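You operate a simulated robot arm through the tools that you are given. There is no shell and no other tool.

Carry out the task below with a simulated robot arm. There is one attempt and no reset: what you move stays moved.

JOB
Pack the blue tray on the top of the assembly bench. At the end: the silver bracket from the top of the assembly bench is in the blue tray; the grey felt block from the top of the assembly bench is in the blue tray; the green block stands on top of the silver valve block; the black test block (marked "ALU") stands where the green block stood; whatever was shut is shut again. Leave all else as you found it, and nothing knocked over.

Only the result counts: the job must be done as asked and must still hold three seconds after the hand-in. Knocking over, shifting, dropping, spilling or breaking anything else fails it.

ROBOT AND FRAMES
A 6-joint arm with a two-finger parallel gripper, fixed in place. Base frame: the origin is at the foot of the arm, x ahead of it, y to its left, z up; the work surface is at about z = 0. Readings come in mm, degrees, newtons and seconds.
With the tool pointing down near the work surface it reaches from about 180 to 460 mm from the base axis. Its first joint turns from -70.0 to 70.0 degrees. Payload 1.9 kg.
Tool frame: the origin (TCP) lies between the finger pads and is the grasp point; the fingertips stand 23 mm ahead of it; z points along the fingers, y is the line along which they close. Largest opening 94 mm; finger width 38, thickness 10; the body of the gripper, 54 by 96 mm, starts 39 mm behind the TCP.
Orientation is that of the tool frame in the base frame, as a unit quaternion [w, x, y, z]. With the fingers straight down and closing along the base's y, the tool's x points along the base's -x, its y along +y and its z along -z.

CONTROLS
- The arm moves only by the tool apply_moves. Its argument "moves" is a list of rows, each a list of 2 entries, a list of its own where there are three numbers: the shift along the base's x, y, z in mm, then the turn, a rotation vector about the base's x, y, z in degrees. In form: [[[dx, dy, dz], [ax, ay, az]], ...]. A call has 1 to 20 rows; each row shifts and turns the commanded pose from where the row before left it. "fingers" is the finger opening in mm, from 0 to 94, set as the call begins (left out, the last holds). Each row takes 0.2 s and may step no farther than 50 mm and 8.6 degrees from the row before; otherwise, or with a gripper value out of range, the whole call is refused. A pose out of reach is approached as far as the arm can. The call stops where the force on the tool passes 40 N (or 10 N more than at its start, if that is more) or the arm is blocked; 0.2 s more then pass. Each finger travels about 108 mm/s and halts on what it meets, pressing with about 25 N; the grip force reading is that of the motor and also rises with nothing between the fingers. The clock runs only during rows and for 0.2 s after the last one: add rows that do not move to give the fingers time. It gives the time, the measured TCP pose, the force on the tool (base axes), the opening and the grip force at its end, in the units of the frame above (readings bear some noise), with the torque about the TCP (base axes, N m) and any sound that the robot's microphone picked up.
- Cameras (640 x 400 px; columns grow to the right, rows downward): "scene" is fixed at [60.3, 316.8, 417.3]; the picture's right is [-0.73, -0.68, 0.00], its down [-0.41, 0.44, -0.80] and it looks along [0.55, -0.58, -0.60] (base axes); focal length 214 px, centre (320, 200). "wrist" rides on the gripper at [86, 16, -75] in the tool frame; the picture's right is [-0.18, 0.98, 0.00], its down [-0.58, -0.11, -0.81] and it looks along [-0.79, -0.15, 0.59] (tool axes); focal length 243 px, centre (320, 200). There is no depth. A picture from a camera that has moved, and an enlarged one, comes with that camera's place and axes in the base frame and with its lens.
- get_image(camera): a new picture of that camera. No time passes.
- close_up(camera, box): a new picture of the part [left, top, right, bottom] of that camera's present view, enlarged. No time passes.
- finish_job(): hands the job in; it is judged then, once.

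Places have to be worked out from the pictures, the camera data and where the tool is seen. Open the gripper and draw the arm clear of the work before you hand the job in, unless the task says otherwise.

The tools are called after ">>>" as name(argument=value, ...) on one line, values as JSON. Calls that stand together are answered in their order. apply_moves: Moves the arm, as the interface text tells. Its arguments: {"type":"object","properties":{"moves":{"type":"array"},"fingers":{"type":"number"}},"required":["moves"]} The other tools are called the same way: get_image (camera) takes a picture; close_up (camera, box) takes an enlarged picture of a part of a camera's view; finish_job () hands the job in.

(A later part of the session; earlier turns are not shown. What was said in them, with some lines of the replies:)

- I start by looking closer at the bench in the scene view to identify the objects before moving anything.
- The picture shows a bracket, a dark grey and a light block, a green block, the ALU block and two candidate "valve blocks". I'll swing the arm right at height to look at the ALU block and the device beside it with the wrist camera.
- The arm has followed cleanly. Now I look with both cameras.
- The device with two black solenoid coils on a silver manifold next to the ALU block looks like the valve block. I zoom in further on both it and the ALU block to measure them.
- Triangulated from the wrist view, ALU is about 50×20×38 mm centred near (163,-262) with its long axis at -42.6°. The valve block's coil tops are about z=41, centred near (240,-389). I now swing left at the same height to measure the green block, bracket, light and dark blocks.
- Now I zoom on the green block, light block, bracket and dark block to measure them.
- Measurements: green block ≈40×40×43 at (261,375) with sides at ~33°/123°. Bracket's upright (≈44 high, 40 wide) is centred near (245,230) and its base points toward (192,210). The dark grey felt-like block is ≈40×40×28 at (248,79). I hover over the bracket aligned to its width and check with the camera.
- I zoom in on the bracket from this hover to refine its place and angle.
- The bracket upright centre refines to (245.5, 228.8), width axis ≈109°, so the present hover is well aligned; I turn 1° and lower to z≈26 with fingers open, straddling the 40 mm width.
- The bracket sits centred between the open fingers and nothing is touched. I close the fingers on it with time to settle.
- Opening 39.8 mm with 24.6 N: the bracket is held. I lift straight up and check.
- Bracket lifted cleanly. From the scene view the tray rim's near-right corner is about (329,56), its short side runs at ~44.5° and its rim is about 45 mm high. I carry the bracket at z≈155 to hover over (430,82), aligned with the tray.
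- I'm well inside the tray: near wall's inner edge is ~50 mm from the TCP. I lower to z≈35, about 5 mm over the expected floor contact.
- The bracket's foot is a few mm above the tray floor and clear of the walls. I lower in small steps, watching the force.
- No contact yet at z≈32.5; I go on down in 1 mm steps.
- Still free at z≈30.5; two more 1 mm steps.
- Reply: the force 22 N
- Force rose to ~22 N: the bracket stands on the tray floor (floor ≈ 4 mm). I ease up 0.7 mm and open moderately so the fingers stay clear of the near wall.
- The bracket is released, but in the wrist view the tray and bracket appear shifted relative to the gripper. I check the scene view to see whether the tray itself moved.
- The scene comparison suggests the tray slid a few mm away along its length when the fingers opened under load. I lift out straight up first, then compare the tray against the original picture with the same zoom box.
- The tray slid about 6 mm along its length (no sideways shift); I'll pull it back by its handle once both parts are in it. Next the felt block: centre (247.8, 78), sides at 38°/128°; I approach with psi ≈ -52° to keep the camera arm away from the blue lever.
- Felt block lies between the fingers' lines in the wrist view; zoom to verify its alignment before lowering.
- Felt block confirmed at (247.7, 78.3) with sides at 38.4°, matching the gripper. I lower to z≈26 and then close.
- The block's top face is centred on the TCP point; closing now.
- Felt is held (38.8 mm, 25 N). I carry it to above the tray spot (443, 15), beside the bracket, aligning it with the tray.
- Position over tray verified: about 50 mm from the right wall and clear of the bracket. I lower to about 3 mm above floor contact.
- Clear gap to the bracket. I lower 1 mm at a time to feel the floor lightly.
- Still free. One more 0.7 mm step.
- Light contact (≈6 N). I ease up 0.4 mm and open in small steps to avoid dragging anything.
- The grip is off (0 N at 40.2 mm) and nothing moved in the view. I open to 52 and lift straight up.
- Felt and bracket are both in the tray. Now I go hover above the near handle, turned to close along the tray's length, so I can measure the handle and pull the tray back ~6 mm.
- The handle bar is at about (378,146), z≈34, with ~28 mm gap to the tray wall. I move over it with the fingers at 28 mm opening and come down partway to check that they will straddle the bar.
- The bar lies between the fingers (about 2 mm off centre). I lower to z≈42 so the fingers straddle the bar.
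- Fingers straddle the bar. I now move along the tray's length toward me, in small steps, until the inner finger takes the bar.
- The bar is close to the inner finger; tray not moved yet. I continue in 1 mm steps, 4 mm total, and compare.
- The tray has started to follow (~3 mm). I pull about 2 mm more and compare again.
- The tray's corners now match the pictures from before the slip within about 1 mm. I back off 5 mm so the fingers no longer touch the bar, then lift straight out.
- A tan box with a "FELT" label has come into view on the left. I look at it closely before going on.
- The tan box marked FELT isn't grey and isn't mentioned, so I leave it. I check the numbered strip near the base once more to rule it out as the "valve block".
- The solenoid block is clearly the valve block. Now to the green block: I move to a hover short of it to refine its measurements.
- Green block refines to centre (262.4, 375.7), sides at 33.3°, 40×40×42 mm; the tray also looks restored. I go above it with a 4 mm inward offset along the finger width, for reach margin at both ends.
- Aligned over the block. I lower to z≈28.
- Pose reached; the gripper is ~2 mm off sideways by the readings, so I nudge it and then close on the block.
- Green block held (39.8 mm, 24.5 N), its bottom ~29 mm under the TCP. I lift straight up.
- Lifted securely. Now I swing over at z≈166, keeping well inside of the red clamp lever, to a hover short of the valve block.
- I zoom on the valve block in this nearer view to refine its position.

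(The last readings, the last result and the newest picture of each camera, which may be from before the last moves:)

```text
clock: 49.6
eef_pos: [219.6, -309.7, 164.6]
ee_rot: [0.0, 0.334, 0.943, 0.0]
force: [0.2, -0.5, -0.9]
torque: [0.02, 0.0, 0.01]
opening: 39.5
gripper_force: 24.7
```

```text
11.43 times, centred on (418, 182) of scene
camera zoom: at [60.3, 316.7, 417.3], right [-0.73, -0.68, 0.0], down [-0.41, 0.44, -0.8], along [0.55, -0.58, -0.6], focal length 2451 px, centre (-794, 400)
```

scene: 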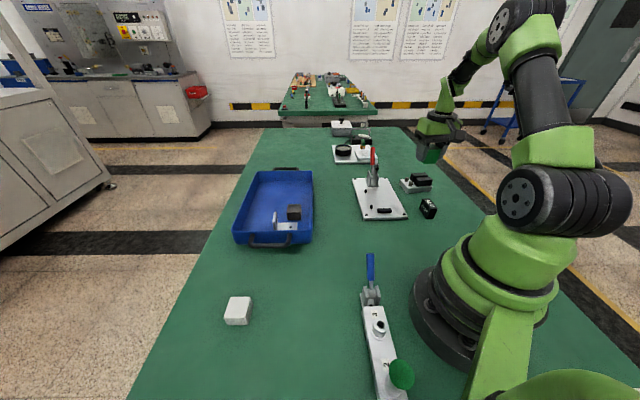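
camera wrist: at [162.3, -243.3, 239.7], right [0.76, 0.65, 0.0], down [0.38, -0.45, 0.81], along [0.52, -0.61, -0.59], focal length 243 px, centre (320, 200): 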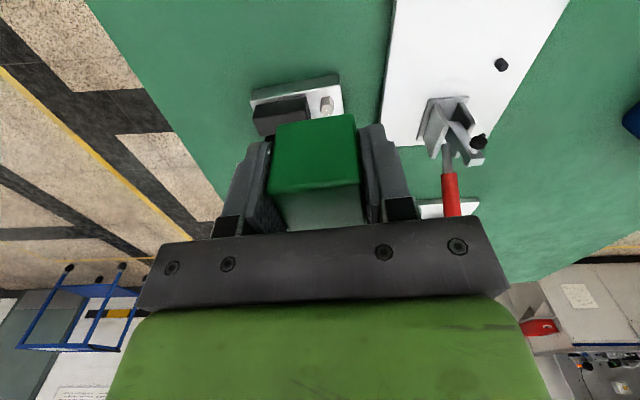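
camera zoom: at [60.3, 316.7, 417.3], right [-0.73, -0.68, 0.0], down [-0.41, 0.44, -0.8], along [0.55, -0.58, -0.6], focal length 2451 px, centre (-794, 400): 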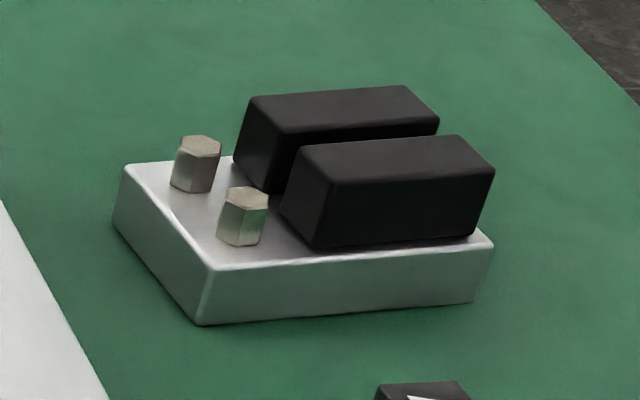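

The second view confirms the valve block within ~1 mm: coil-top centre (240.5, -389.3), top z≈41, long axis 51°. I move above it (TCP 237.3, -386.7) and come down to ~10 mm above contact.

>>> apply_moves(moves=[[[9, -38.4, 0], [0, 0, 0]], [[9, -38.4, 0], [0, 0, 0]], [[0, 0, -35], [0, 0, 0]], [[0, 0, -35], [0, 0, 0]], [[0, 0, -14], [0, 0, 0]], [[0, 0, 0], [0, 0, 0]]])

>>> get_image(camera="wrist")

>>> close_up(camera="scene", box=[380, 130, 460, 210])

```text
clock: 51.0
eef_pos: [235.8, -389.1, 79.1]
ee_rot: [0.001, 0.334, 0.942, 0.0]
force: [0.5, 0.5, -0.4]
torque: [0.02, 0.02, 0.05]
opening: 39.5
gripper_force: 25.2
```

```text
taken
camera wrist: at [179.4, -321.3, 153.1], right [0.76, 0.65, 0.0], down [0.38, -0.45, 0.81], along [0.52, -0.61, -0.59], focal length 243 px, centre (320, 200)
```

wrist: 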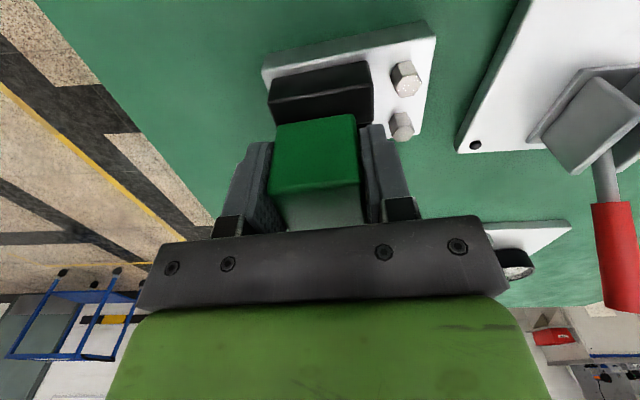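

```text
5.00 times, centred on (420, 170) of scene
camera zoom: at [60.3, 316.8, 417.3], right [-0.73, -0.68, 0.0], down [-0.41, 0.44, -0.8], along [0.55, -0.58, -0.6], focal length 1072 px, centre (-180, 350)
```

zoom: 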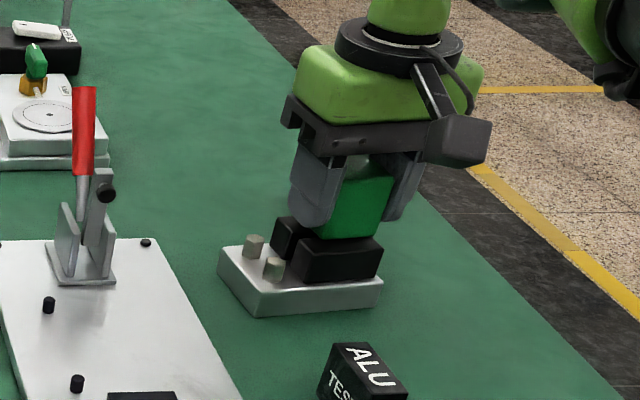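

Readings suggest I'm about 1.5–2 mm too far out. I zoom in on the block and coils to check before the last descent.

>>> close_up(camera="wrist", box=[240, 20, 440, 200])

>>> close_up(camera="scene", box=[400, 150, 440, 195])

```text
2.22 times, centred on (340, 110) of wrist
camera zoom: at [179.4, -321.3, 153.1], right [0.76, 0.65, 0.0], down [0.38, -0.45, 0.81], along [0.52, -0.61, -0.59], focal length 539 px, centre (276, 400)
```

zoom: 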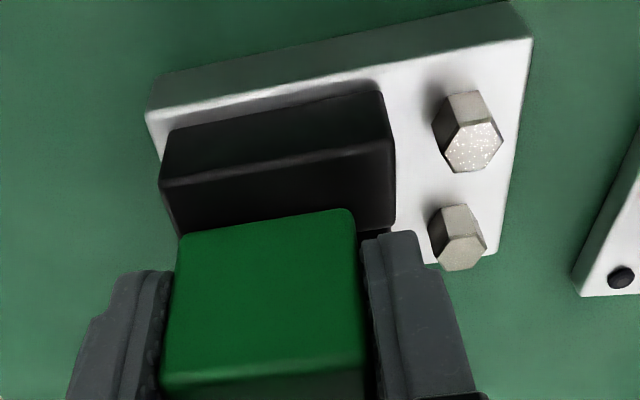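

```text
8.89 times, centred on (420, 172) of scene
camera zoom: at [60.3, 316.8, 417.3], right [-0.73, -0.68, 0.0], down [-0.41, 0.44, -0.8], along [0.55, -0.58, -0.6], focal length 1906 px, centre (-569, 444)
```

zoom: 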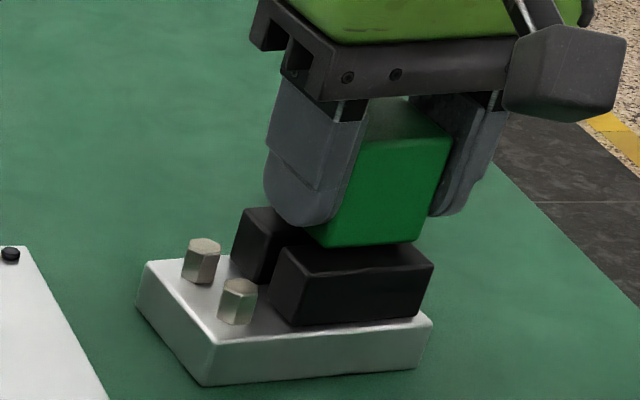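

The block sits a little too far out relative to the coils; I shift about 3 mm toward +y, then lower 6 mm and re-check.

>>> apply_moves(moves=[[[0, 3, 0], [0, 0, 0]], [[0, 0, -5], [0, 0, 0]], [[0, 0, 0], [0, 0, 0]]])

>>> close_up(camera="wrist", box=[240, 20, 440, 200])

>>> close_up(camera="scene", box=[400, 150, 440, 195])

```text
clock: 51.8
eef_pos: [237.5, -385.7, 75.4]
ee_rot: [0.001, 0.334, 0.943, 0.0]
force: [-0.7, 2.0, 9.0]
torque: [0.02, -0.07, 0.03]
opening: 39.7
gripper_force: 25.1
```

```text
2.22 times, centred on (340, 110) of wrist
camera zoom: at [179.6, -318.7, 150.1], right [0.76, 0.65, 0.0], down [0.38, -0.45, 0.81], along [0.52, -0.61, -0.59], focal length 539 px, centre (276, 400)
```

zoom: 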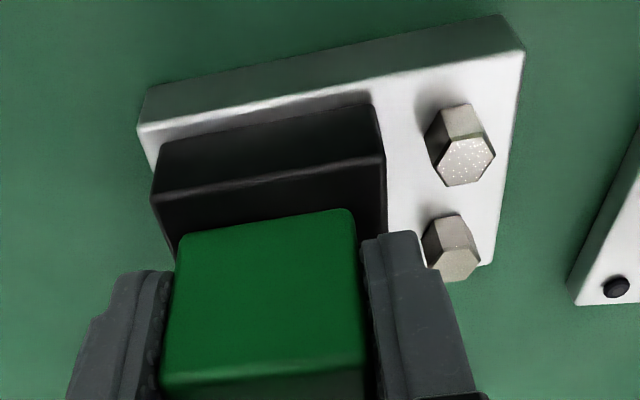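

```text
8.89 times, centred on (420, 172) of scene
camera zoom: at [60.2, 316.8, 417.2], right [-0.73, -0.68, 0.0], down [-0.41, 0.44, -0.8], along [0.55, -0.58, -0.6], focal length 1906 px, centre (-569, 444)
```

zoom: 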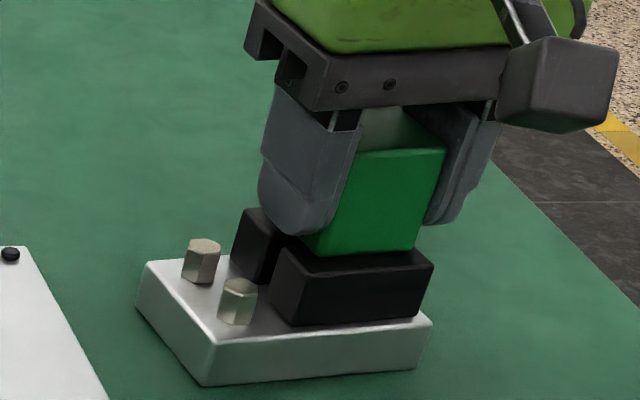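

Force shows 9 N although I expected a few mm more clearance. I hold still for a moment to re-read and look closer before going on.

>>> apply_moves(moves=[[[0, 0, 0], [0, 0, 0]]])

>>> close_up(camera="scene", box=[405, 160, 435, 185])

>>> get_image(camera="wrist")

```text
clock: 52.2
eef_pos: [236.6, -386.8, 75.8]
ee_rot: [0.002, 0.334, 0.943, -0.001]
force: [-0.3, 1.9, 12.5]
torque: [-0.01, -0.05, -0.02]
opening: 39.7
gripper_force: 24.8
```

```text
16.00 times, centred on (420, 172) of scene
camera zoom: at [60.2, 316.8, 417.2], right [-0.73, -0.68, 0.0], down [-0.41, 0.44, -0.8], along [0.55, -0.58, -0.6], focal length 3432 px, centre (-1280, 640)
```

zoom: 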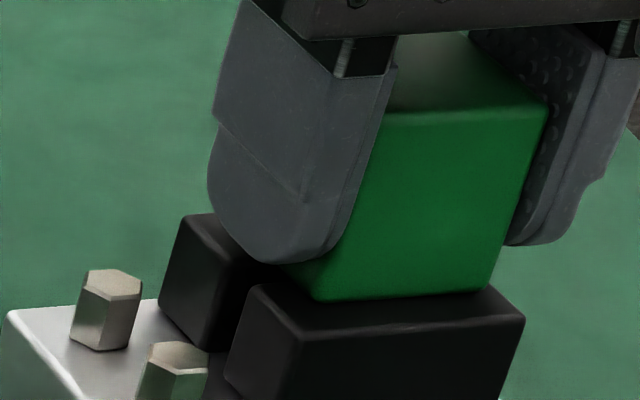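

```text
taken
camera wrist: at [179.6, -318.8, 150.1], right [0.76, 0.65, 0.0], down [0.38, -0.45, 0.81], along [0.52, -0.61, -0.59], focal length 243 px, centre (320, 200)
```

wrist: 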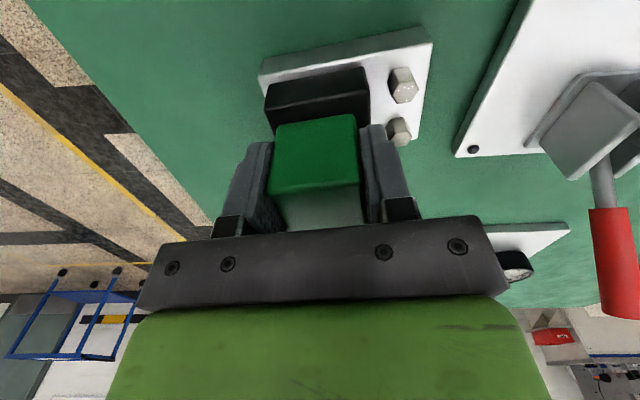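

The block is actually touching: the coil tops are at z≈46, higher than I estimated, which also shifts their centre to about (239,-384). I lift 5 mm and shift (-2.3, +6.1) mm to centre the block, then re-check.

>>> apply_moves(moves=[[[0, 0, 5], [0, 0, 0]], [[-2.3, 6.1, 0], [0, 0, 0]], [[0, 0, 0], [0, 0, 0]]])

>>> close_up(camera="scene", box=[405, 160, 435, 185])

>>> close_up(camera="wrist", box=[240, 20, 440, 200])

>>> close_up(camera="scene", box=[395, 165, 440, 200])

```text
clock: 53.0
eef_pos: [234.9, -379.6, 81.1]
ee_rot: [0.0, 0.335, 0.942, 0.0]
force: [0.1, 0.8, -1.0]
torque: [-0.02, 0.02, 0.01]
opening: 39.9
gripper_force: 24.6
```

```text
16.00 times, centred on (420, 172) of scene
camera zoom: at [60.3, 316.8, 417.3], right [-0.73, -0.68, 0.0], down [-0.41, 0.44, -0.8], along [0.55, -0.58, -0.6], focal length 3432 px, centre (-1280, 640)
```

zoom: 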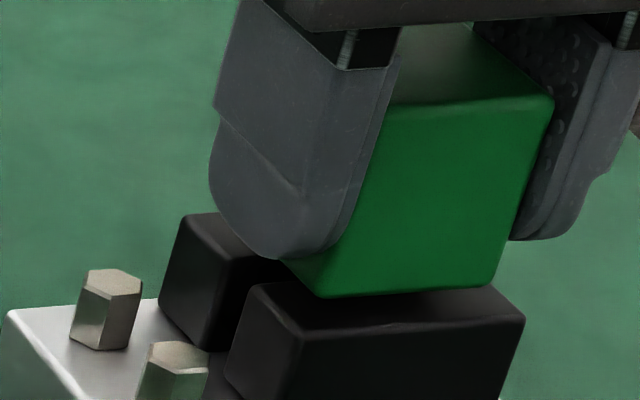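

```text
2.22 times, centred on (340, 110) of wrist
camera zoom: at [177.6, -312.0, 155.2], right [0.76, 0.65, 0.0], down [0.38, -0.45, 0.81], along [0.52, -0.61, -0.59], focal length 539 px, centre (276, 400)
```

zoom: 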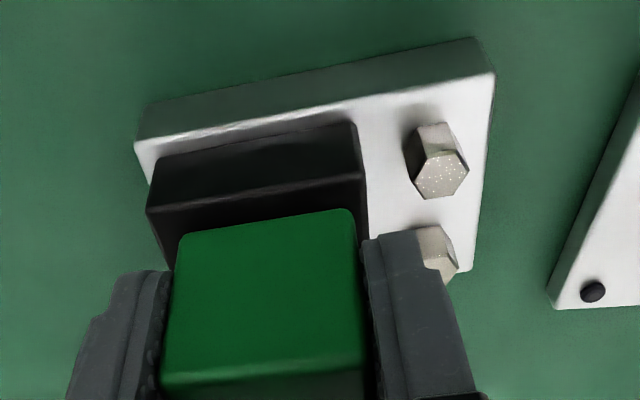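

```text
11.43 times, centred on (418, 182) of scene
camera zoom: at [60.3, 316.8, 417.3], right [-0.73, -0.68, 0.0], down [-0.41, 0.44, -0.8], along [0.55, -0.58, -0.6], focal length 2451 px, centre (-794, 400)
```

zoom: 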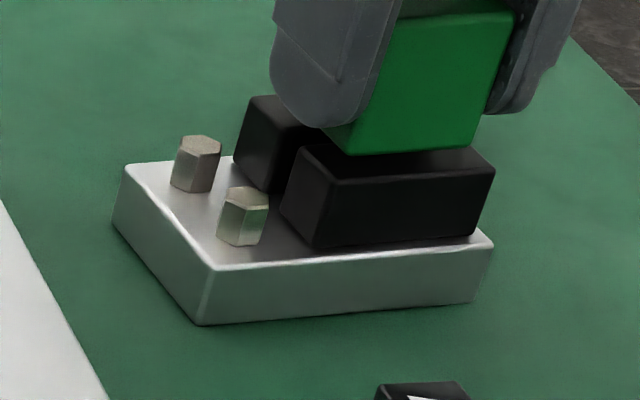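

The valve block has not moved and both views average to the block being centred on the coils. I lower 4 mm, then feel for light contact.

>>> apply_moves(moves=[[[0, 0, -2], [0, 0, 0]], [[0, 0, -1.8], [0, 0, 0]], [[0, 0, 0], [0, 0, 0]], [[0, 0, 0], [0, 0, 0]]])

```text
clock: 54.0
eef_pos: [234.7, -379.0, 77.5]
ee_rot: [0.0, 0.334, 0.943, -0.001]
force: [-0.4, -0.8, 0.0]
torque: [0.04, 0.01, 0.04]
opening: 39.4
gripper_force: 25.4
```

No contact yet; another 0.6 mm.

>>> apply_moves(moves=[[[0, 0, -0.6], [0, 0, 0]], [[0, 0, 0], [0, 0, 0]], [[0, 0, 0], [0, 0, 0]]])

```text
clock: 54.8
eef_pos: [235.3, -378.3, 76.5]
ee_rot: [0.001, 0.334, 0.943, -0.001]
force: [0.7, 0.0, -0.6]
torque: [0.03, 0.0, -0.01]
opening: 39.3
gripper_force: 24.7
```

Still free; another 0.5 mm.

>>> apply_moves(moves=[[[0, 0, -0.5], [0, 0, 0]], [[0, 0, 0], [0, 0, 0]], [[0, 0, 0], [0, 0, 0]]])

```text
clock: 55.6
eef_pos: [234.7, -379.2, 76.6]
ee_rot: [0.001, 0.334, 0.943, 0.0]
force: [0.2, -0.3, -1.5]
torque: [-0.03, 0.01, -0.04]
opening: 39.7
gripper_force: 25.1
```

Still free at the earlier contact height minus a hair; I continue with 0.4 mm.

>>> apply_moves(moves=[[[0, 0, -0.4], [0, 0, 0]], [[0, 0, 0], [0, 0, 0]], [[0, 0, 0], [0, 0, 0]]])

>>> close_up(camera="scene", box=[405, 160, 435, 185])

```text
clock: 56.4
eef_pos: [234.9, -378.8, 76.6]
ee_rot: [0.001, 0.334, 0.943, -0.001]
force: [-0.8, -0.5, -1.1]
torque: [-0.01, 0.0, 0.02]
opening: 39.7
gripper_force: 25.2
```

```text
16.00 times, centred on (420, 172) of scene
camera zoom: at [60.3, 316.8, 417.3], right [-0.73, -0.68, 0.0], down [-0.41, 0.44, -0.8], along [0.55, -0.58, -0.6], focal length 3432 px, centre (-1280, 640)
```

zoom: 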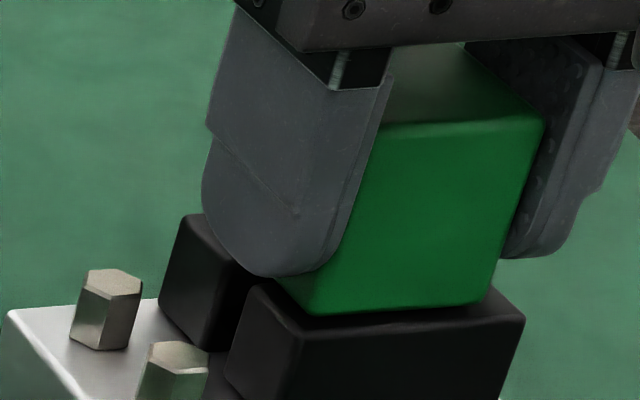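

The block is very near the coil tops now and well centred in view. I keep lowering in 0.5 mm steps.

>>> apply_moves(moves=[[[0, 0, -0.5], [0, 0, 0]], [[0, 0, 0], [0, 0, 0]], [[0, 0, 0], [0, 0, 0]]])

```text
clock: 57.2
eef_pos: [234.6, -380.3, 76.6]
ee_rot: [0.001, 0.334, 0.943, -0.001]
force: [-0.3, 0.5, 3.0]
torque: [-0.04, -0.05, 0.02]
opening: 39.8
gripper_force: 25.1
```

First light contact (3 N). I hold a moment to see if it settles.

>>> apply_moves(moves=[[[0, 0, 0], [0, 0, 0]], [[0, 0, 0], [0, 0, 0]]])

>>> close_up(camera="scene", box=[405, 160, 435, 185])

>>> close_up(camera="wrist", box=[240, 20, 440, 200])

```text
clock: 57.8
eef_pos: [234.2, -378.3, 76.7]
ee_rot: [0.0, 0.334, 0.943, 0.001]
force: [0.2, -0.6, 4.6]
torque: [-0.08, -0.09, 0.02]
opening: 39.7
gripper_force: 25.4
```

```text
16.00 times, centred on (420, 172) of scene
camera zoom: at [60.2, 316.8, 417.2], right [-0.73, -0.68, 0.0], down [-0.41, 0.44, -0.8], along [0.55, -0.58, -0.6], focal length 3432 px, centre (-1280, 640)
```

zoom: 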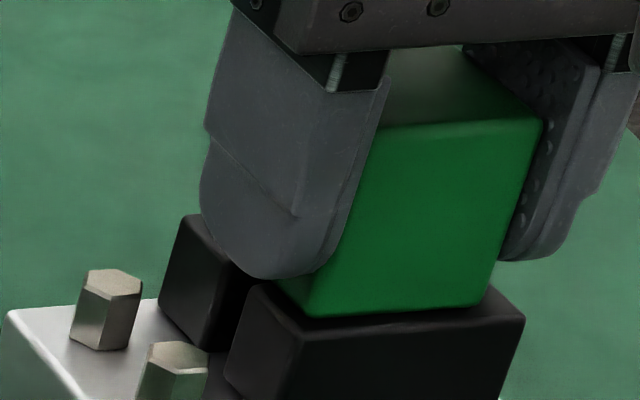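

```text
2.22 times, centred on (340, 110) of wrist
camera zoom: at [178.2, -311.6, 150.2], right [0.76, 0.65, 0.0], down [0.38, -0.45, 0.81], along [0.52, -0.61, -0.59], focal length 539 px, centre (276, 400)
```

zoom: 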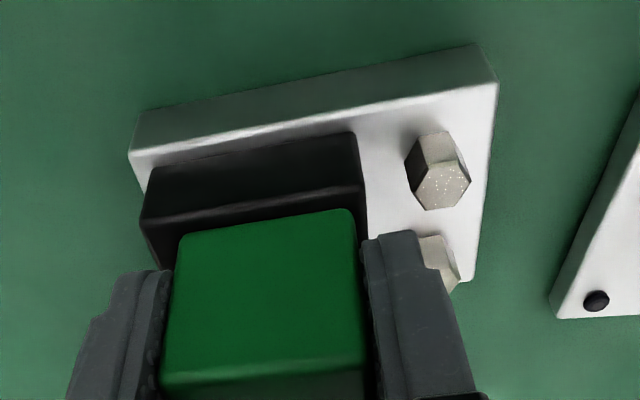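

The block rests lightly on the coils, margins about 4–8 mm all round. I open very gently in small steps.

>>> apply_moves(moves=[[[0, 0, 0], [0, 0, 0]], [[0, 0, 0], [0, 0, 0]]], fingers=40)

>>> apply_moves(moves=[[[0, 0, 0], [0, 0, 0]], [[0, 0, 0], [0, 0, 0]]], fingers=41)

>>> close_up(camera="scene", box=[405, 160, 435, 185])

>>> close_up(camera="wrist", box=[240, 20, 440, 200])

```text
clock: 58.4
eef_pos: [234.6, -379.1, 74.8]
ee_rot: [0.0, 0.334, 0.943, 0.0]
force: [0.6, 0.2, -0.1]
torque: [0.01, 0.04, -0.03]
opening: 40.0
gripper_force: 0.1
```

```text
clock: 59.0
eef_pos: [236.2, -379.4, 75.2]
ee_rot: [0.001, 0.333, 0.943, -0.001]
force: [-0.7, -0.2, 0.9]
torque: [0.01, 0.0, -0.01]
opening: 41.1
gripper_force: 0.1
```

```text
16.00 times, centred on (420, 172) of scene
camera zoom: at [60.3, 316.8, 417.3], right [-0.73, -0.68, 0.0], down [-0.41, 0.44, -0.8], along [0.55, -0.58, -0.6], focal length 3432 px, centre (-1280, 640)
```

zoom: 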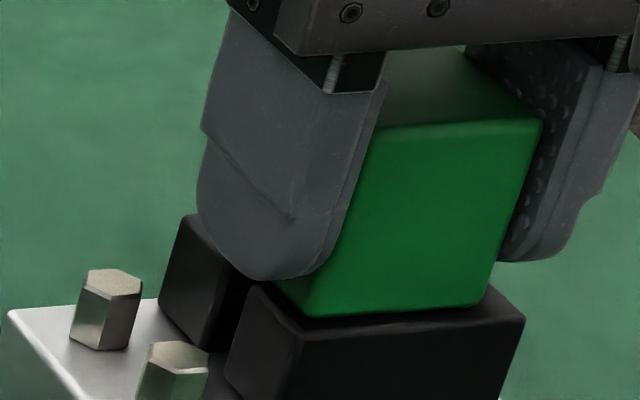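

```text
2.22 times, centred on (340, 110) of wrist
camera zoom: at [178.1, -311.5, 150.1], right [0.76, 0.65, 0.0], down [0.38, -0.45, 0.81], along [0.52, -0.61, -0.59], focal length 539 px, centre (276, 400)
```

zoom: 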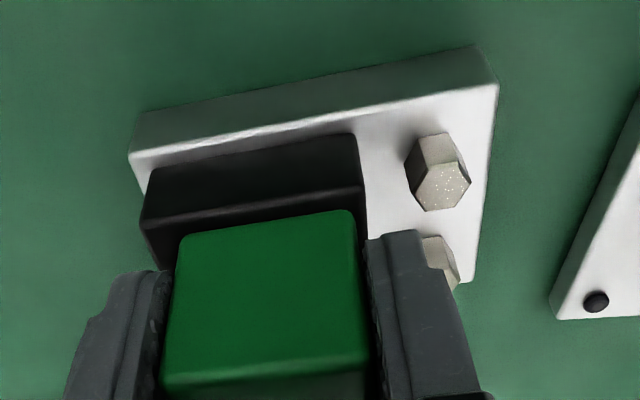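

The block stays put and grip is off. I open further in steps, then lift straight up.

>>> apply_moves(moves=[[[0, 0, 0], [0, 0, 0]], [[0, 0, 0], [0, 0, 0]]], fingers=44)

>>> apply_moves(moves=[[[0, 0, 0], [0, 0, 0]], [[0, 0, 0], [0, 0, 0]]], fingers=54)

>>> close_up(camera="wrist", box=[220, 20, 460, 220])

```text
clock: 59.6
eef_pos: [235.3, -379.2, 75.4]
ee_rot: [0.001, 0.334, 0.943, 0.0]
force: [-0.1, -0.4, 0.8]
torque: [0.0, -0.01, -0.01]
opening: 44.0
gripper_force: 0.1
```

```text
clock: 60.2
eef_pos: [233.7, -378.6, 75.5]
ee_rot: [0.001, 0.333, 0.943, -0.001]
force: [0.1, -0.3, -0.4]
torque: [0.02, 0.0, 0.0]
opening: 54.0
gripper_force: 0.3
```

```text
2.00 times, centred on (340, 120) of wrist
camera zoom: at [178.1, -311.5, 150.0], right [0.76, 0.65, 0.0], down [0.38, -0.45, 0.81], along [0.52, -0.61, -0.59], focal length 485 px, centre (280, 360)
```

zoom: 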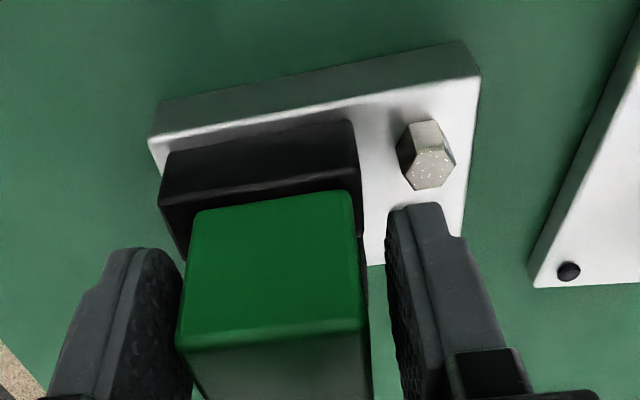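

The green block stands by itself on the coils. I lift clear, straight up, and inspect.

>>> apply_moves(moves=[[[0, 0, 15], [0, 0, 0]], [[0, 0, 35], [0, 0, 0]], [[0, 0, 40], [0, 0, 0]], [[-10, 30, 0], [0, 0, 0]], [[-10, 35, 0], [0, 0, 0]], [[-10, 35, 0], [0, 0, 0]], [[0, 0, 0], [0, 0, 0]]])

>>> get_image(camera="wrist")

>>> close_up(camera="scene", box=[395, 145, 445, 225])

```text
clock: 61.8
eef_pos: [204.7, -279.1, 165.5]
ee_rot: [0.0, 0.333, 0.943, 0.0]
force: [0.0, -0.2, 0.7]
torque: [-0.02, -0.05, -0.01]
opening: 54.0
gripper_force: 0.1
```

```text
taken
camera wrist: at [147.5, -211.1, 240.5], right [0.76, 0.65, 0.0], down [0.38, -0.45, 0.81], along [0.52, -0.61, -0.59], focal length 243 px, centre (320, 200)
```

wrist: 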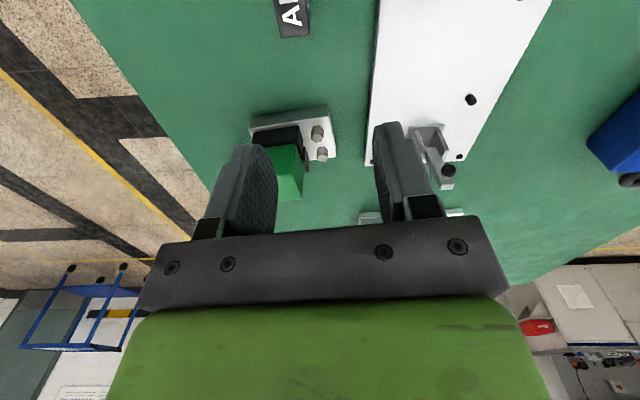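

```text
5.00 times, centred on (420, 185) of scene
camera zoom: at [60.2, 316.8, 417.3], right [-0.73, -0.68, 0.0], down [-0.41, 0.44, -0.8], along [0.55, -0.58, -0.6], focal length 1072 px, centre (-180, 275)
```

zoom: 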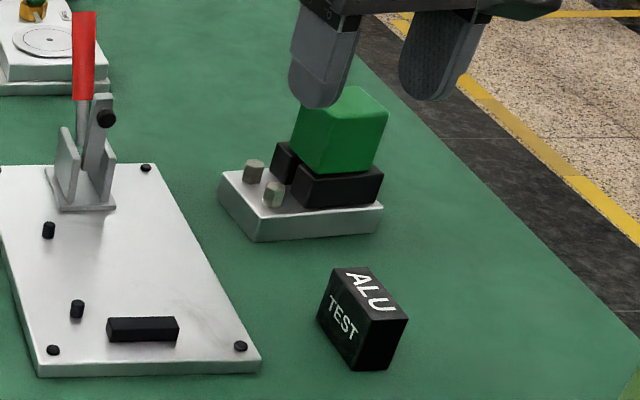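

Green block stands squarely on the valve block. Now the ALU block: I hover over it (centre ≈(163,-262), axis -42.6°) and re-measure.

>>> apply_moves(moves=[[[-14, 7, 0], [0, 0, -1.2]], [[-15, 6, -15], [0, 0, -1.2]], [[-15, 6, -20], [0, 0, -1.2]], [[0, 0, 0], [0, 0, 0]]])

>>> get_image(camera="wrist")

>>> close_up(camera="wrist", box=[250, 20, 390, 140])

```text
clock: 62.8
eef_pos: [161.1, -260.4, 130.4]
ee_rot: [0.0, 0.363, 0.932, -0.001]
force: [0.0, -0.1, 0.1]
torque: [0.0, -0.01, 0.01]
opening: 54.1
gripper_force: 0.1
```

```text
taken
camera wrist: at [108.6, -188.6, 204.1], right [0.8, 0.6, 0.0], down [0.35, -0.47, 0.81], along [0.48, -0.65, -0.59], focal length 243 px, centre (320, 200)
```

wrist: 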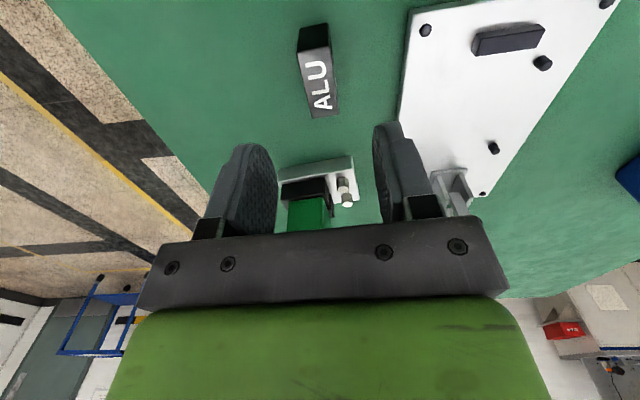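

```text
3.33 times, centred on (320, 80) of wrist
camera zoom: at [108.6, -188.6, 204.1], right [0.8, 0.6, 0.0], down [0.35, -0.47, 0.81], along [0.48, -0.65, -0.59], focal length 809 px, centre (320, 600)
```

zoom: 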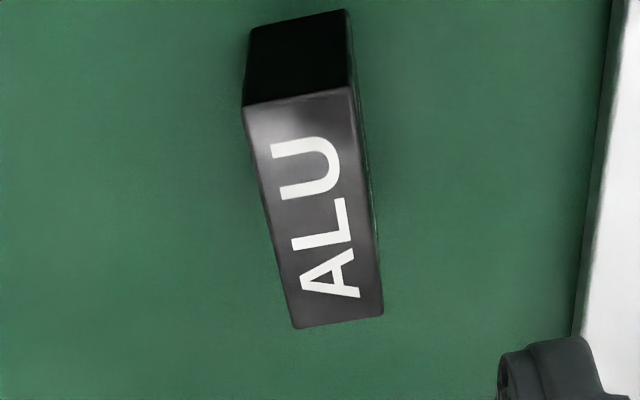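

ALU centre refines to (163.1, -261.3), axis -42.4°, height ≈38.5; the gripper is laterally centred. I lower to z≈28.

>>> apply_moves(moves=[[[0, 0, -40], [0, 0, 0]], [[0, 0, -35], [0, 0, 0]], [[0, 0, -18], [0, 0, 0]], [[0, 0, -9], [0, 0, 0]], [[0, 0, 0], [0, 0, 0]]])

>>> get_image(camera="wrist")

```text
clock: 64.0
eef_pos: [161.0, -260.2, 28.6]
ee_rot: [0.0, 0.364, 0.931, 0.0]
force: [-0.1, -0.3, 0.9]
torque: [0.0, -0.02, 0.0]
opening: 53.6
gripper_force: 0.1
```

```text
taken
camera wrist: at [108.3, -188.6, 102.0], right [0.8, 0.6, 0.0], down [0.35, -0.47, 0.81], along [0.48, -0.65, -0.59], focal length 243 px, centre (320, 200)
```

wrist: 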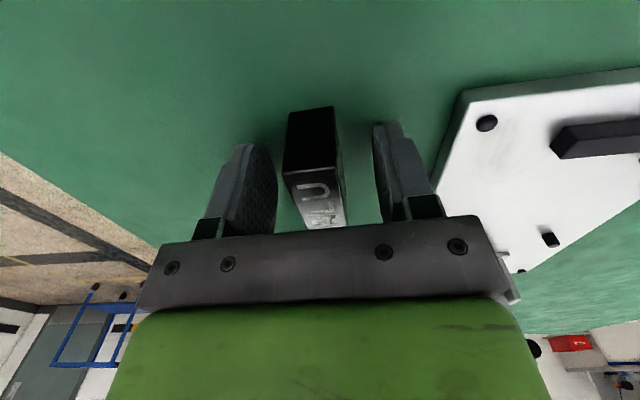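

Block is centred between the fingers; closing.

>>> apply_moves(moves=[[[0, 0, 0], [0, 0, 0]], [[0, 0, 0], [0, 0, 0]], [[0, 0, 0], [0, 0, 0]], [[0, 0, 0], [0, 0, 0]]], fingers=8)

>>> apply_moves(moves=[[[0, 0, 8], [0, 0, 0]], [[0, 0, 32], [0, 0, 0]], [[0, 0, 45], [0, 0, 0]], [[0, 0, 45], [0, 0, 0]]])

>>> get_image(camera="wrist")

```text
clock: 65.0
eef_pos: [160.0, -259.3, 27.5]
ee_rot: [0.001, 0.363, 0.932, 0.0]
force: [0.2, 0.7, -0.7]
torque: [0.0, -0.03, -0.01]
opening: 21.6
gripper_force: 24.9
```

```text
clock: 66.0
eef_pos: [160.2, -257.7, 160.2]
ee_rot: [0.001, 0.363, 0.932, 0.0]
force: [0.7, -0.4, -1.2]
torque: [0.0, 0.01, 0.02]
opening: 21.6
gripper_force: 24.9
```

```text
taken
camera wrist: at [107.8, -187.5, 234.6], right [0.8, 0.6, 0.0], down [0.35, -0.47, 0.81], along [0.48, -0.65, -0.59], focal length 243 px, centre (320, 200)
```

wrist: 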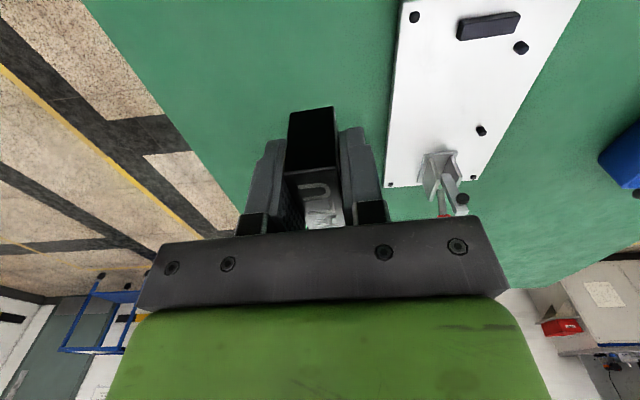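

ALU is held (21.6 mm, 25 N). I swing it at z≈160 on the inside path to a hover short of the green block's old place.

>>> apply_moves(moves=[[[22.4, 31.9, 0], [0, 0, 5.05]], [[22.4, 31.9, 0], [0, 0, 5.05]], [[22.4, 31.9, 0], [0, 0, 5.05]], [[22.4, 31.9, 0], [0, 0, 5.05]], [[22.4, 31.9, 0], [0, 0, 5.05]], [[5.6, 41.7, 0], [0, 0, 5.05]], [[5.6, 41.7, 0], [0, 0, 5.05]], [[5.6, 41.7, 0], [0, 0, 5.05]], [[5.6, 41.7, 0], [0, 0, 5.05]], [[5.6, 41.7, 0], [0, 0, 5.05]], [[-13.1, 43.5, 0], [0, 0, 5.05]], [[-13.1, 43.5, 0], [0, 0, 5.05]], [[-13.1, 43.5, 0], [0, 0, 5.05]], [[-13.1, 43.5, 0], [0, 0, 5.05]], [[-13.1, 43.5, 0], [0, 0, 5.05]], [[0, 0, 0], [0, 0, 0]]])

>>> get_image(camera="wrist")

>>> get_image(camera="scene")

```text
clock: 69.4
eef_pos: [233.0, 325.4, 159.6]
ee_rot: [0.0, -0.286, 0.958, 0.0]
force: [0.1, -0.5, -0.9]
torque: [0.01, 0.01, 0.01]
opening: 21.8
gripper_force: 25.7
```

```text
taken
camera wrist: at [152.1, 293.1, 233.8], right [-0.39, 0.92, 0.0], down [0.55, 0.23, 0.81], along [0.74, 0.31, -0.59], focal length 243 px, centre (320, 200)
```

wrist: 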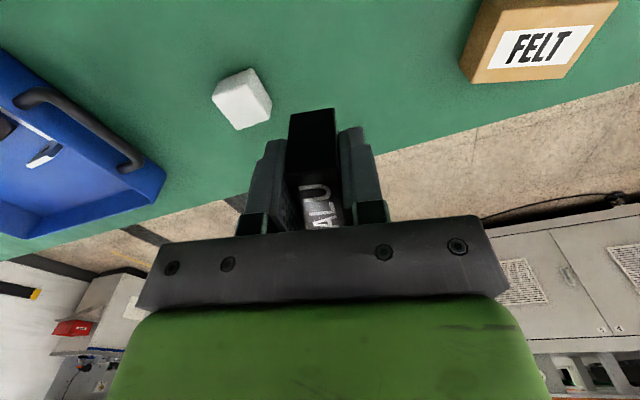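

```text
taken
```

scene: 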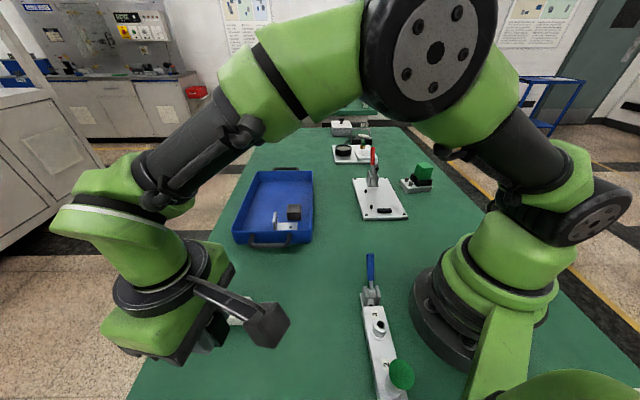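

Now I move over the old green position (TCP 259.8, 374) and come down to about 5 mm above contact.

>>> apply_moves(moves=[[[13.5, 23.9, -10], [0, 0, 0]], [[13.4, 23.9, -15], [0, 0, 0]], [[0, 0, -40], [0, 0, 0]], [[0, 0, -40], [0, 0, 0]], [[0, 0, -15], [0, 0, 0]], [[0, 0, -6], [0, 0, 0]], [[0, 0, 0], [0, 0, 0]]])

>>> get_image(camera="wrist")

>>> close_up(camera="scene", box=[130, 320, 250, 400])

```text
clock: 71.0
eef_pos: [261.8, 374.0, 31.7]
ee_rot: [0.001, -0.285, 0.958, 0.001]
force: [0.4, 0.0, -1.2]
torque: [-0.02, 0.01, -0.02]
opening: 21.8
gripper_force: 24.8
```

```text
taken
camera wrist: at [180.6, 340.3, 107.0], right [-0.38, 0.92, 0.0], down [0.55, 0.23, 0.81], along [0.75, 0.31, -0.59], focal length 243 px, centre (320, 200)
```

wrist: 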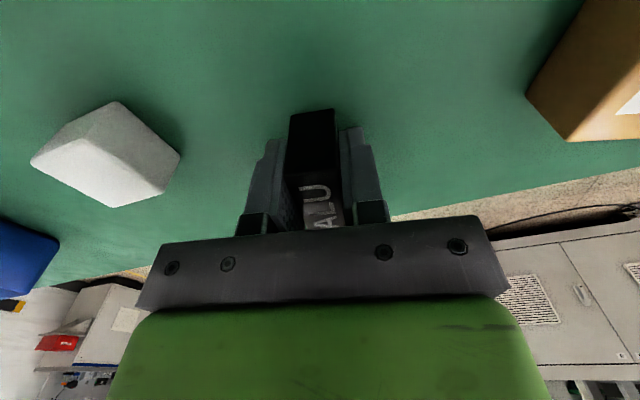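

```text
5.00 times, centred on (190, 360) of scene
camera zoom: at [60.3, 316.8, 417.2], right [-0.73, -0.68, 0.0], down [-0.41, 0.44, -0.8], along [0.55, -0.58, -0.6], focal length 1072 px, centre (970, -600)
```

zoom: 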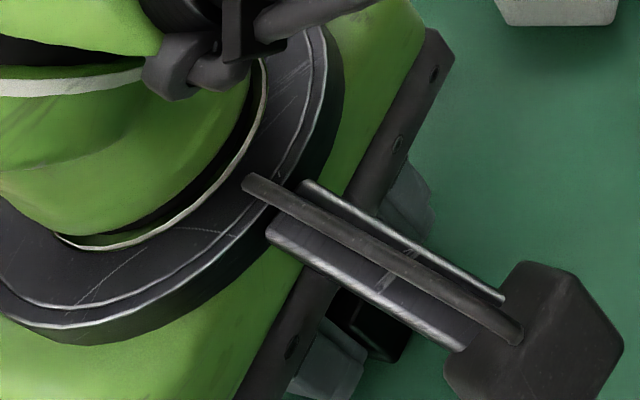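

By the readings I'm ~1.5 mm long in x; I correct that and lower in small steps to feel the bench.

>>> apply_moves(moves=[[[-1.5, 0, -2], [0, 0, 0]], [[0, 0, -1.2], [0, 0, 0]], [[0, 0, 0], [0, 0, 0]], [[0, 0, 0], [0, 0, 0]]])

```text
clock: 72.0
eef_pos: [260.0, 374.7, 30.0]
ee_rot: [0.001, -0.287, 0.958, 0.001]
force: [0.7, 0.2, -1.7]
torque: [0.02, 0.02, 0.0]
opening: 21.8
gripper_force: 25.6
```

No contact yet; another 0.8 mm.

>>> apply_moves(moves=[[[0, 0, -0.8], [0, 0, 0]], [[0, 0, 0], [0, 0, 0]], [[0, 0, 0], [0, 0, 0]]])

```text
clock: 72.8
eef_pos: [260.4, 373.7, 29.1]
ee_rot: [0.001, -0.285, 0.958, 0.0]
force: [0.5, 0.6, -0.5]
torque: [-0.02, 0.02, 0.01]
opening: 21.9
gripper_force: 24.8
```

Still free; 0.7 mm more.

>>> apply_moves(moves=[[[0, 0, -0.7], [0, 0, 0]], [[0, 0, 0], [0, 0, 0]], [[0, 0, 0], [0, 0, 0]]])

```text
clock: 73.6
eef_pos: [260.2, 373.1, 27.8]
ee_rot: [0.0, -0.286, 0.958, 0.0]
force: [-0.1, 0.1, -0.3]
torque: [0.05, 0.0, 0.0]
opening: 21.6
gripper_force: 24.9
```

Still no contact at z≈28; 0.6 mm more.

>>> apply_moves(moves=[[[0, 0, -0.6], [0, 0, 0]], [[0, 0, 0], [0, 0, 0]], [[0, 0, 0], [0, 0, 0]]])

```text
clock: 74.4
eef_pos: [261.8, 373.4, 27.9]
ee_rot: [0.001, -0.286, 0.958, 0.002]
force: [-0.4, 1.4, 4.6]
torque: [-0.03, 0.06, -0.02]
opening: 21.7
gripper_force: 24.7
```

Light contact (4.6 N): ALU is on the bench. I release gently in steps.

>>> apply_moves(moves=[[[0, 0, 0], [0, 0, 0]], [[0, 0, 0], [0, 0, 0]]], fingers=22)

>>> apply_moves(moves=[[[0, 0, 0], [0, 0, 0]], [[0, 0, 0], [0, 0, 0]]], fingers=23.5)

>>> apply_moves(moves=[[[0, 0, 0], [0, 0, 0]], [[0, 0, 0], [0, 0, 0]]], fingers=28)

>>> apply_moves(moves=[[[0, 0, 0], [0, 0, 0]], [[0, 0, 0], [0, 0, 0]]], fingers=44)

>>> get_image(camera="wrist")

```text
clock: 75.0
eef_pos: [259.6, 373.5, 26.4]
ee_rot: [0.0, -0.286, 0.958, 0.0]
force: [0.3, 0.0, -0.8]
torque: [-0.01, -0.02, 0.01]
opening: 22.2
gripper_force: 0.4
```

```text
clock: 75.6
eef_pos: [260.6, 373.8, 27.3]
ee_rot: [0.001, -0.286, 0.958, 0.0]
force: [-1.0, -0.3, -0.4]
torque: [0.01, 0.04, -0.01]
opening: 23.3
gripper_force: 0.1
```

```text
clock: 76.2
eef_pos: [260.6, 372.8, 27.6]
ee_rot: [0.001, -0.286, 0.958, 0.0]
force: [-0.9, 0.0, -0.1]
torque: [-0.03, 0.01, -0.01]
opening: 28.0
gripper_force: 0.1
```

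```text
clock: 76.8
eef_pos: [259.3, 373.5, 27.1]
ee_rot: [0.001, -0.286, 0.958, 0.001]
force: [0.0, 0.0, 0.0]
torque: [-0.02, -0.03, 0.02]
opening: 44.1
gripper_force: 0.0
```

```text
taken
camera wrist: at [179.2, 340.0, 101.8], right [-0.38, 0.92, 0.0], down [0.55, 0.23, 0.81], along [0.74, 0.31, -0.59], focal length 243 px, centre (320, 200)
```

wrist: 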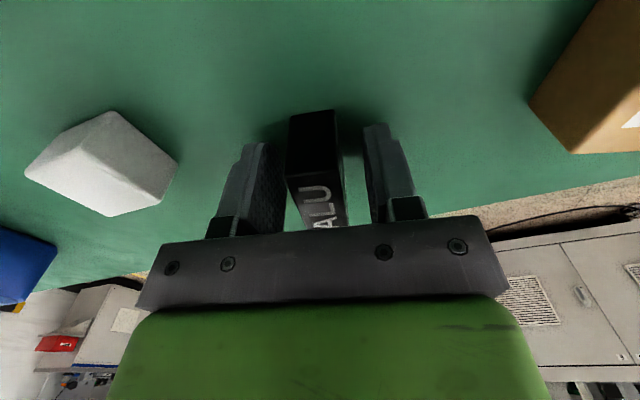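

The ALU block stands free between the fingers. I lift straight up and withdraw to a central, high pose, then inspect everything.

>>> apply_moves(moves=[[[0, 0, 12], [0, 0, 0]], [[0, 0, 30], [0, 0, 0]], [[0, 0, 45], [0, 0, 0]], [[0, 0, 45], [0, 0, 0]], [[-5, -40, 10], [0, 0, -3]], [[-5, -45, 0], [0, 0, -3]], [[0, -45, 0], [0, 0, -4]], [[0, -45, 0], [0, 0, -4]], [[0, -45, 0], [0, 0, -4]], [[0, -45, 20], [0, 0, -4]], [[0, -45, 20], [0, 0, -4]], [[0, -45, 20], [0, 0, -4]], [[0, 0, 0], [0, 0, 0]]])

>>> get_image(camera="scene")

>>> close_up(camera="scene", box=[150, 240, 430, 400])

>>> close_up(camera="scene", box=[220, 120, 460, 260])

>>> get_image(camera="wrist")

```text
clock: 79.6
eef_pos: [250.3, 18.6, 230.4]
ee_rot: [0.0, -0.028, 1.0, 0.0]
force: [-0.1, -0.2, -0.3]
torque: [-0.01, 0.01, 0.02]
opening: 44.1
gripper_force: 0.0
```

```text
taken
```

scene: 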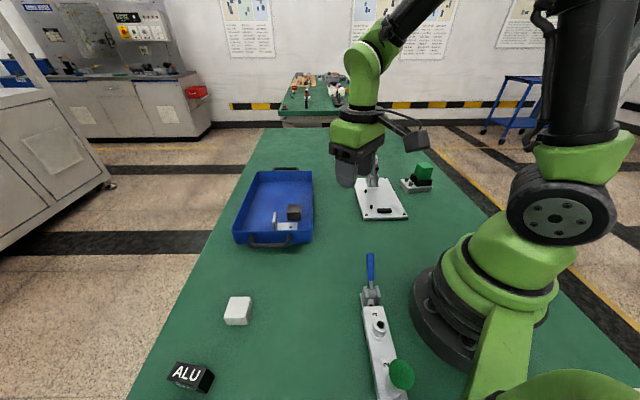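

```text
2.29 times, centred on (290, 320) of scene
camera zoom: at [60.2, 316.7, 417.3], right [-0.73, -0.68, 0.0], down [-0.41, 0.44, -0.8], along [0.55, -0.58, -0.6], focal length 490 px, centre (389, -74)
```

zoom: 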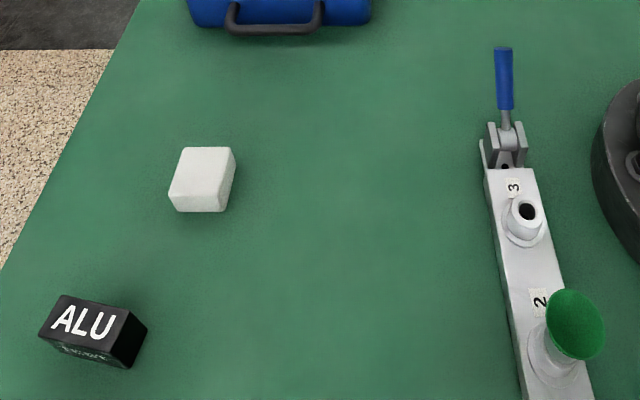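

```text
2.67 times, centred on (340, 190) of scene
camera zoom: at [60.2, 316.7, 417.3], right [-0.73, -0.68, 0.0], down [-0.41, 0.44, -0.8], along [0.55, -0.58, -0.6], focal length 572 px, centre (267, 227)
```

zoom: 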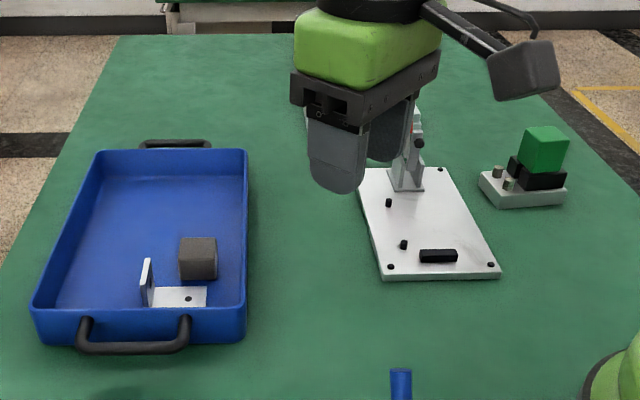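

```text
taken
camera wrist: at [163.4, 30.2, 305.6], right [0.13, 0.99, 0.0], down [0.59, -0.08, 0.81], along [0.8, -0.1, -0.59], focal length 243 px, centre (320, 200)
```

wrist: 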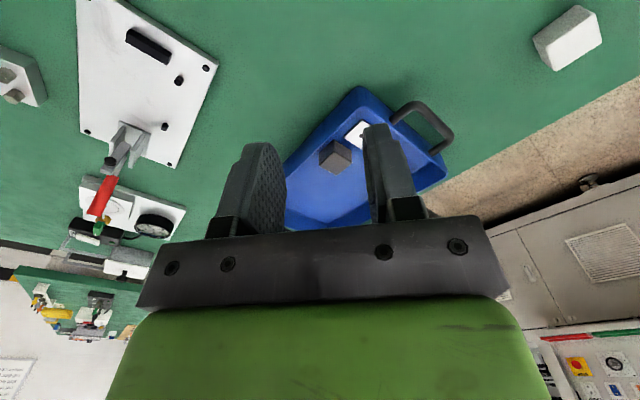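

Everything is placed. I do a last close check of the tray, ALU, valve block and the original spots before hand-in.

>>> close_up(camera="scene", box=[220, 140, 340, 260])

>>> close_up(camera="scene", box=[150, 340, 230, 400])

>>> close_up(camera="scene", box=[395, 150, 445, 200])

```text
3.33 times, centred on (280, 200) of scene
camera zoom: at [60.2, 316.7, 417.3], right [-0.73, -0.68, 0.0], down [-0.41, 0.44, -0.8], along [0.55, -0.58, -0.6], focal length 715 px, centre (453, 200)
```

zoom: 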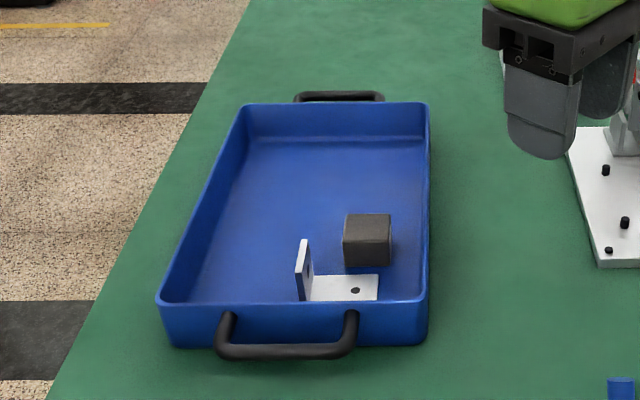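

```text
6.67 times, centred on (190, 370) of scene
camera zoom: at [60.2, 316.7, 417.3], right [-0.73, -0.68, 0.0], down [-0.41, 0.44, -0.8], along [0.55, -0.58, -0.6], focal length 1430 px, centre (1187, -933)
```

zoom: 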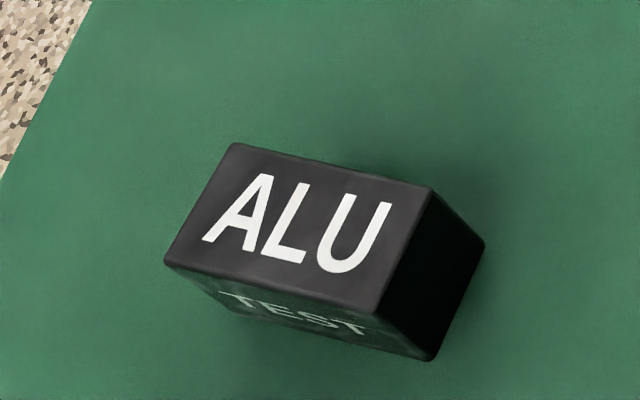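

```text
8.00 times, centred on (420, 175) of scene
camera zoom: at [60.2, 316.7, 417.3], right [-0.73, -0.68, 0.0], down [-0.41, 0.44, -0.8], along [0.55, -0.58, -0.6], focal length 1716 px, centre (-480, 400)
```

zoom: 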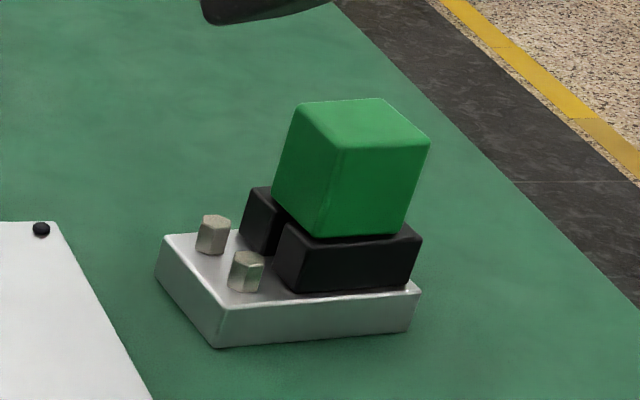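

All checks out: tray matches its original place, bracket and felt inside, green block on the valve block, ALU on the green block's old spot. I open the gripper fully and return to the start pose, clear of the work.

>>> apply_moves(moves=[[[30, -24, 12], [0, 0, -1.6]], [[31, -24, 13], [0, 0, -1.6]], [[0, 0, 0], [0, 0, 0]], [[0, 0, 0], [0, 0, 0]]], fingers=92)

>>> get_image(camera="scene")

>>> close_up(camera="scene", box=[320, 110, 460, 230])

```text
clock: 80.6
eef_pos: [311.5, -28.6, 254.2]
ee_rot: [0.0, 0.0, 1.0, 0.0]
force: [0.0, 0.8, -0.1]
torque: [0.0, 0.0, -0.01]
opening: 91.8
gripper_force: 0.0
```

```text
taken
```

scene: 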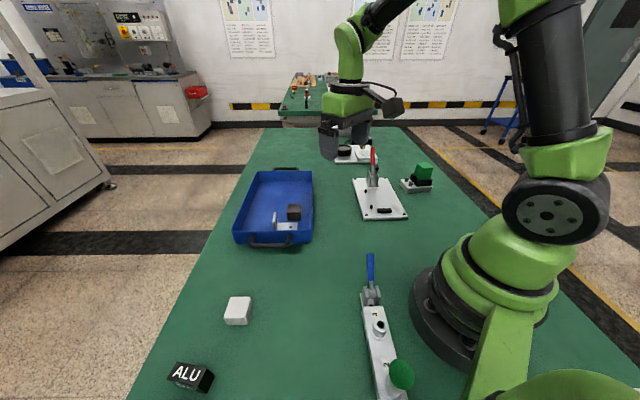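

```text
3.33 times, centred on (390, 170) of scene
camera zoom: at [60.3, 316.7, 417.3], right [-0.73, -0.68, 0.0], down [-0.41, 0.44, -0.8], along [0.55, -0.58, -0.6], focal length 715 px, centre (87, 300)
```

zoom: 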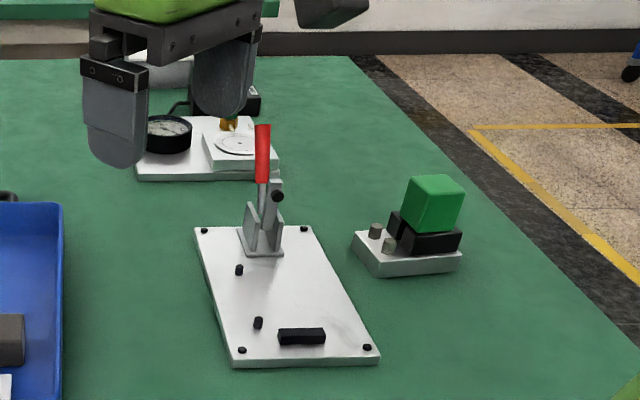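

The final pictures show the bracket and felt block in the tray, the green block on the valve block and ALU on the green block's old spot. The other items look undisturbed, the gripper is open and the arm is clear. Handing in.

>>> finish_job()

```text
The job is handed in.
```

I've handed the job in, and everything you asked for is in place. The result hasn't been reported back to me.

- **Tray:** the silver bracket and the grey felt block are both in the blue tray. I took the dark grey block as the felt one; there is also a tan box labelled "FELT", which I left alone.
- **Green block:** it stands on top of the valve block, resting on the two black coils. I took the silver base with the coils and hex fittings as the valve block.
- **Black ALU block:** it stands upright where the green block stood, within about 3 mm by my measurements.
- **Tray slip:** the tray slid about 6 mm when I released the bracket. I pulled it back by its handle, and in the pictures it now sits within about 1–2 mm of its original place.
- **Everything else:** I opened nothing, so nothing needed shutting, and the other items look undisturbed. The gripper is open and the arm is back at its start position, clear of the work.
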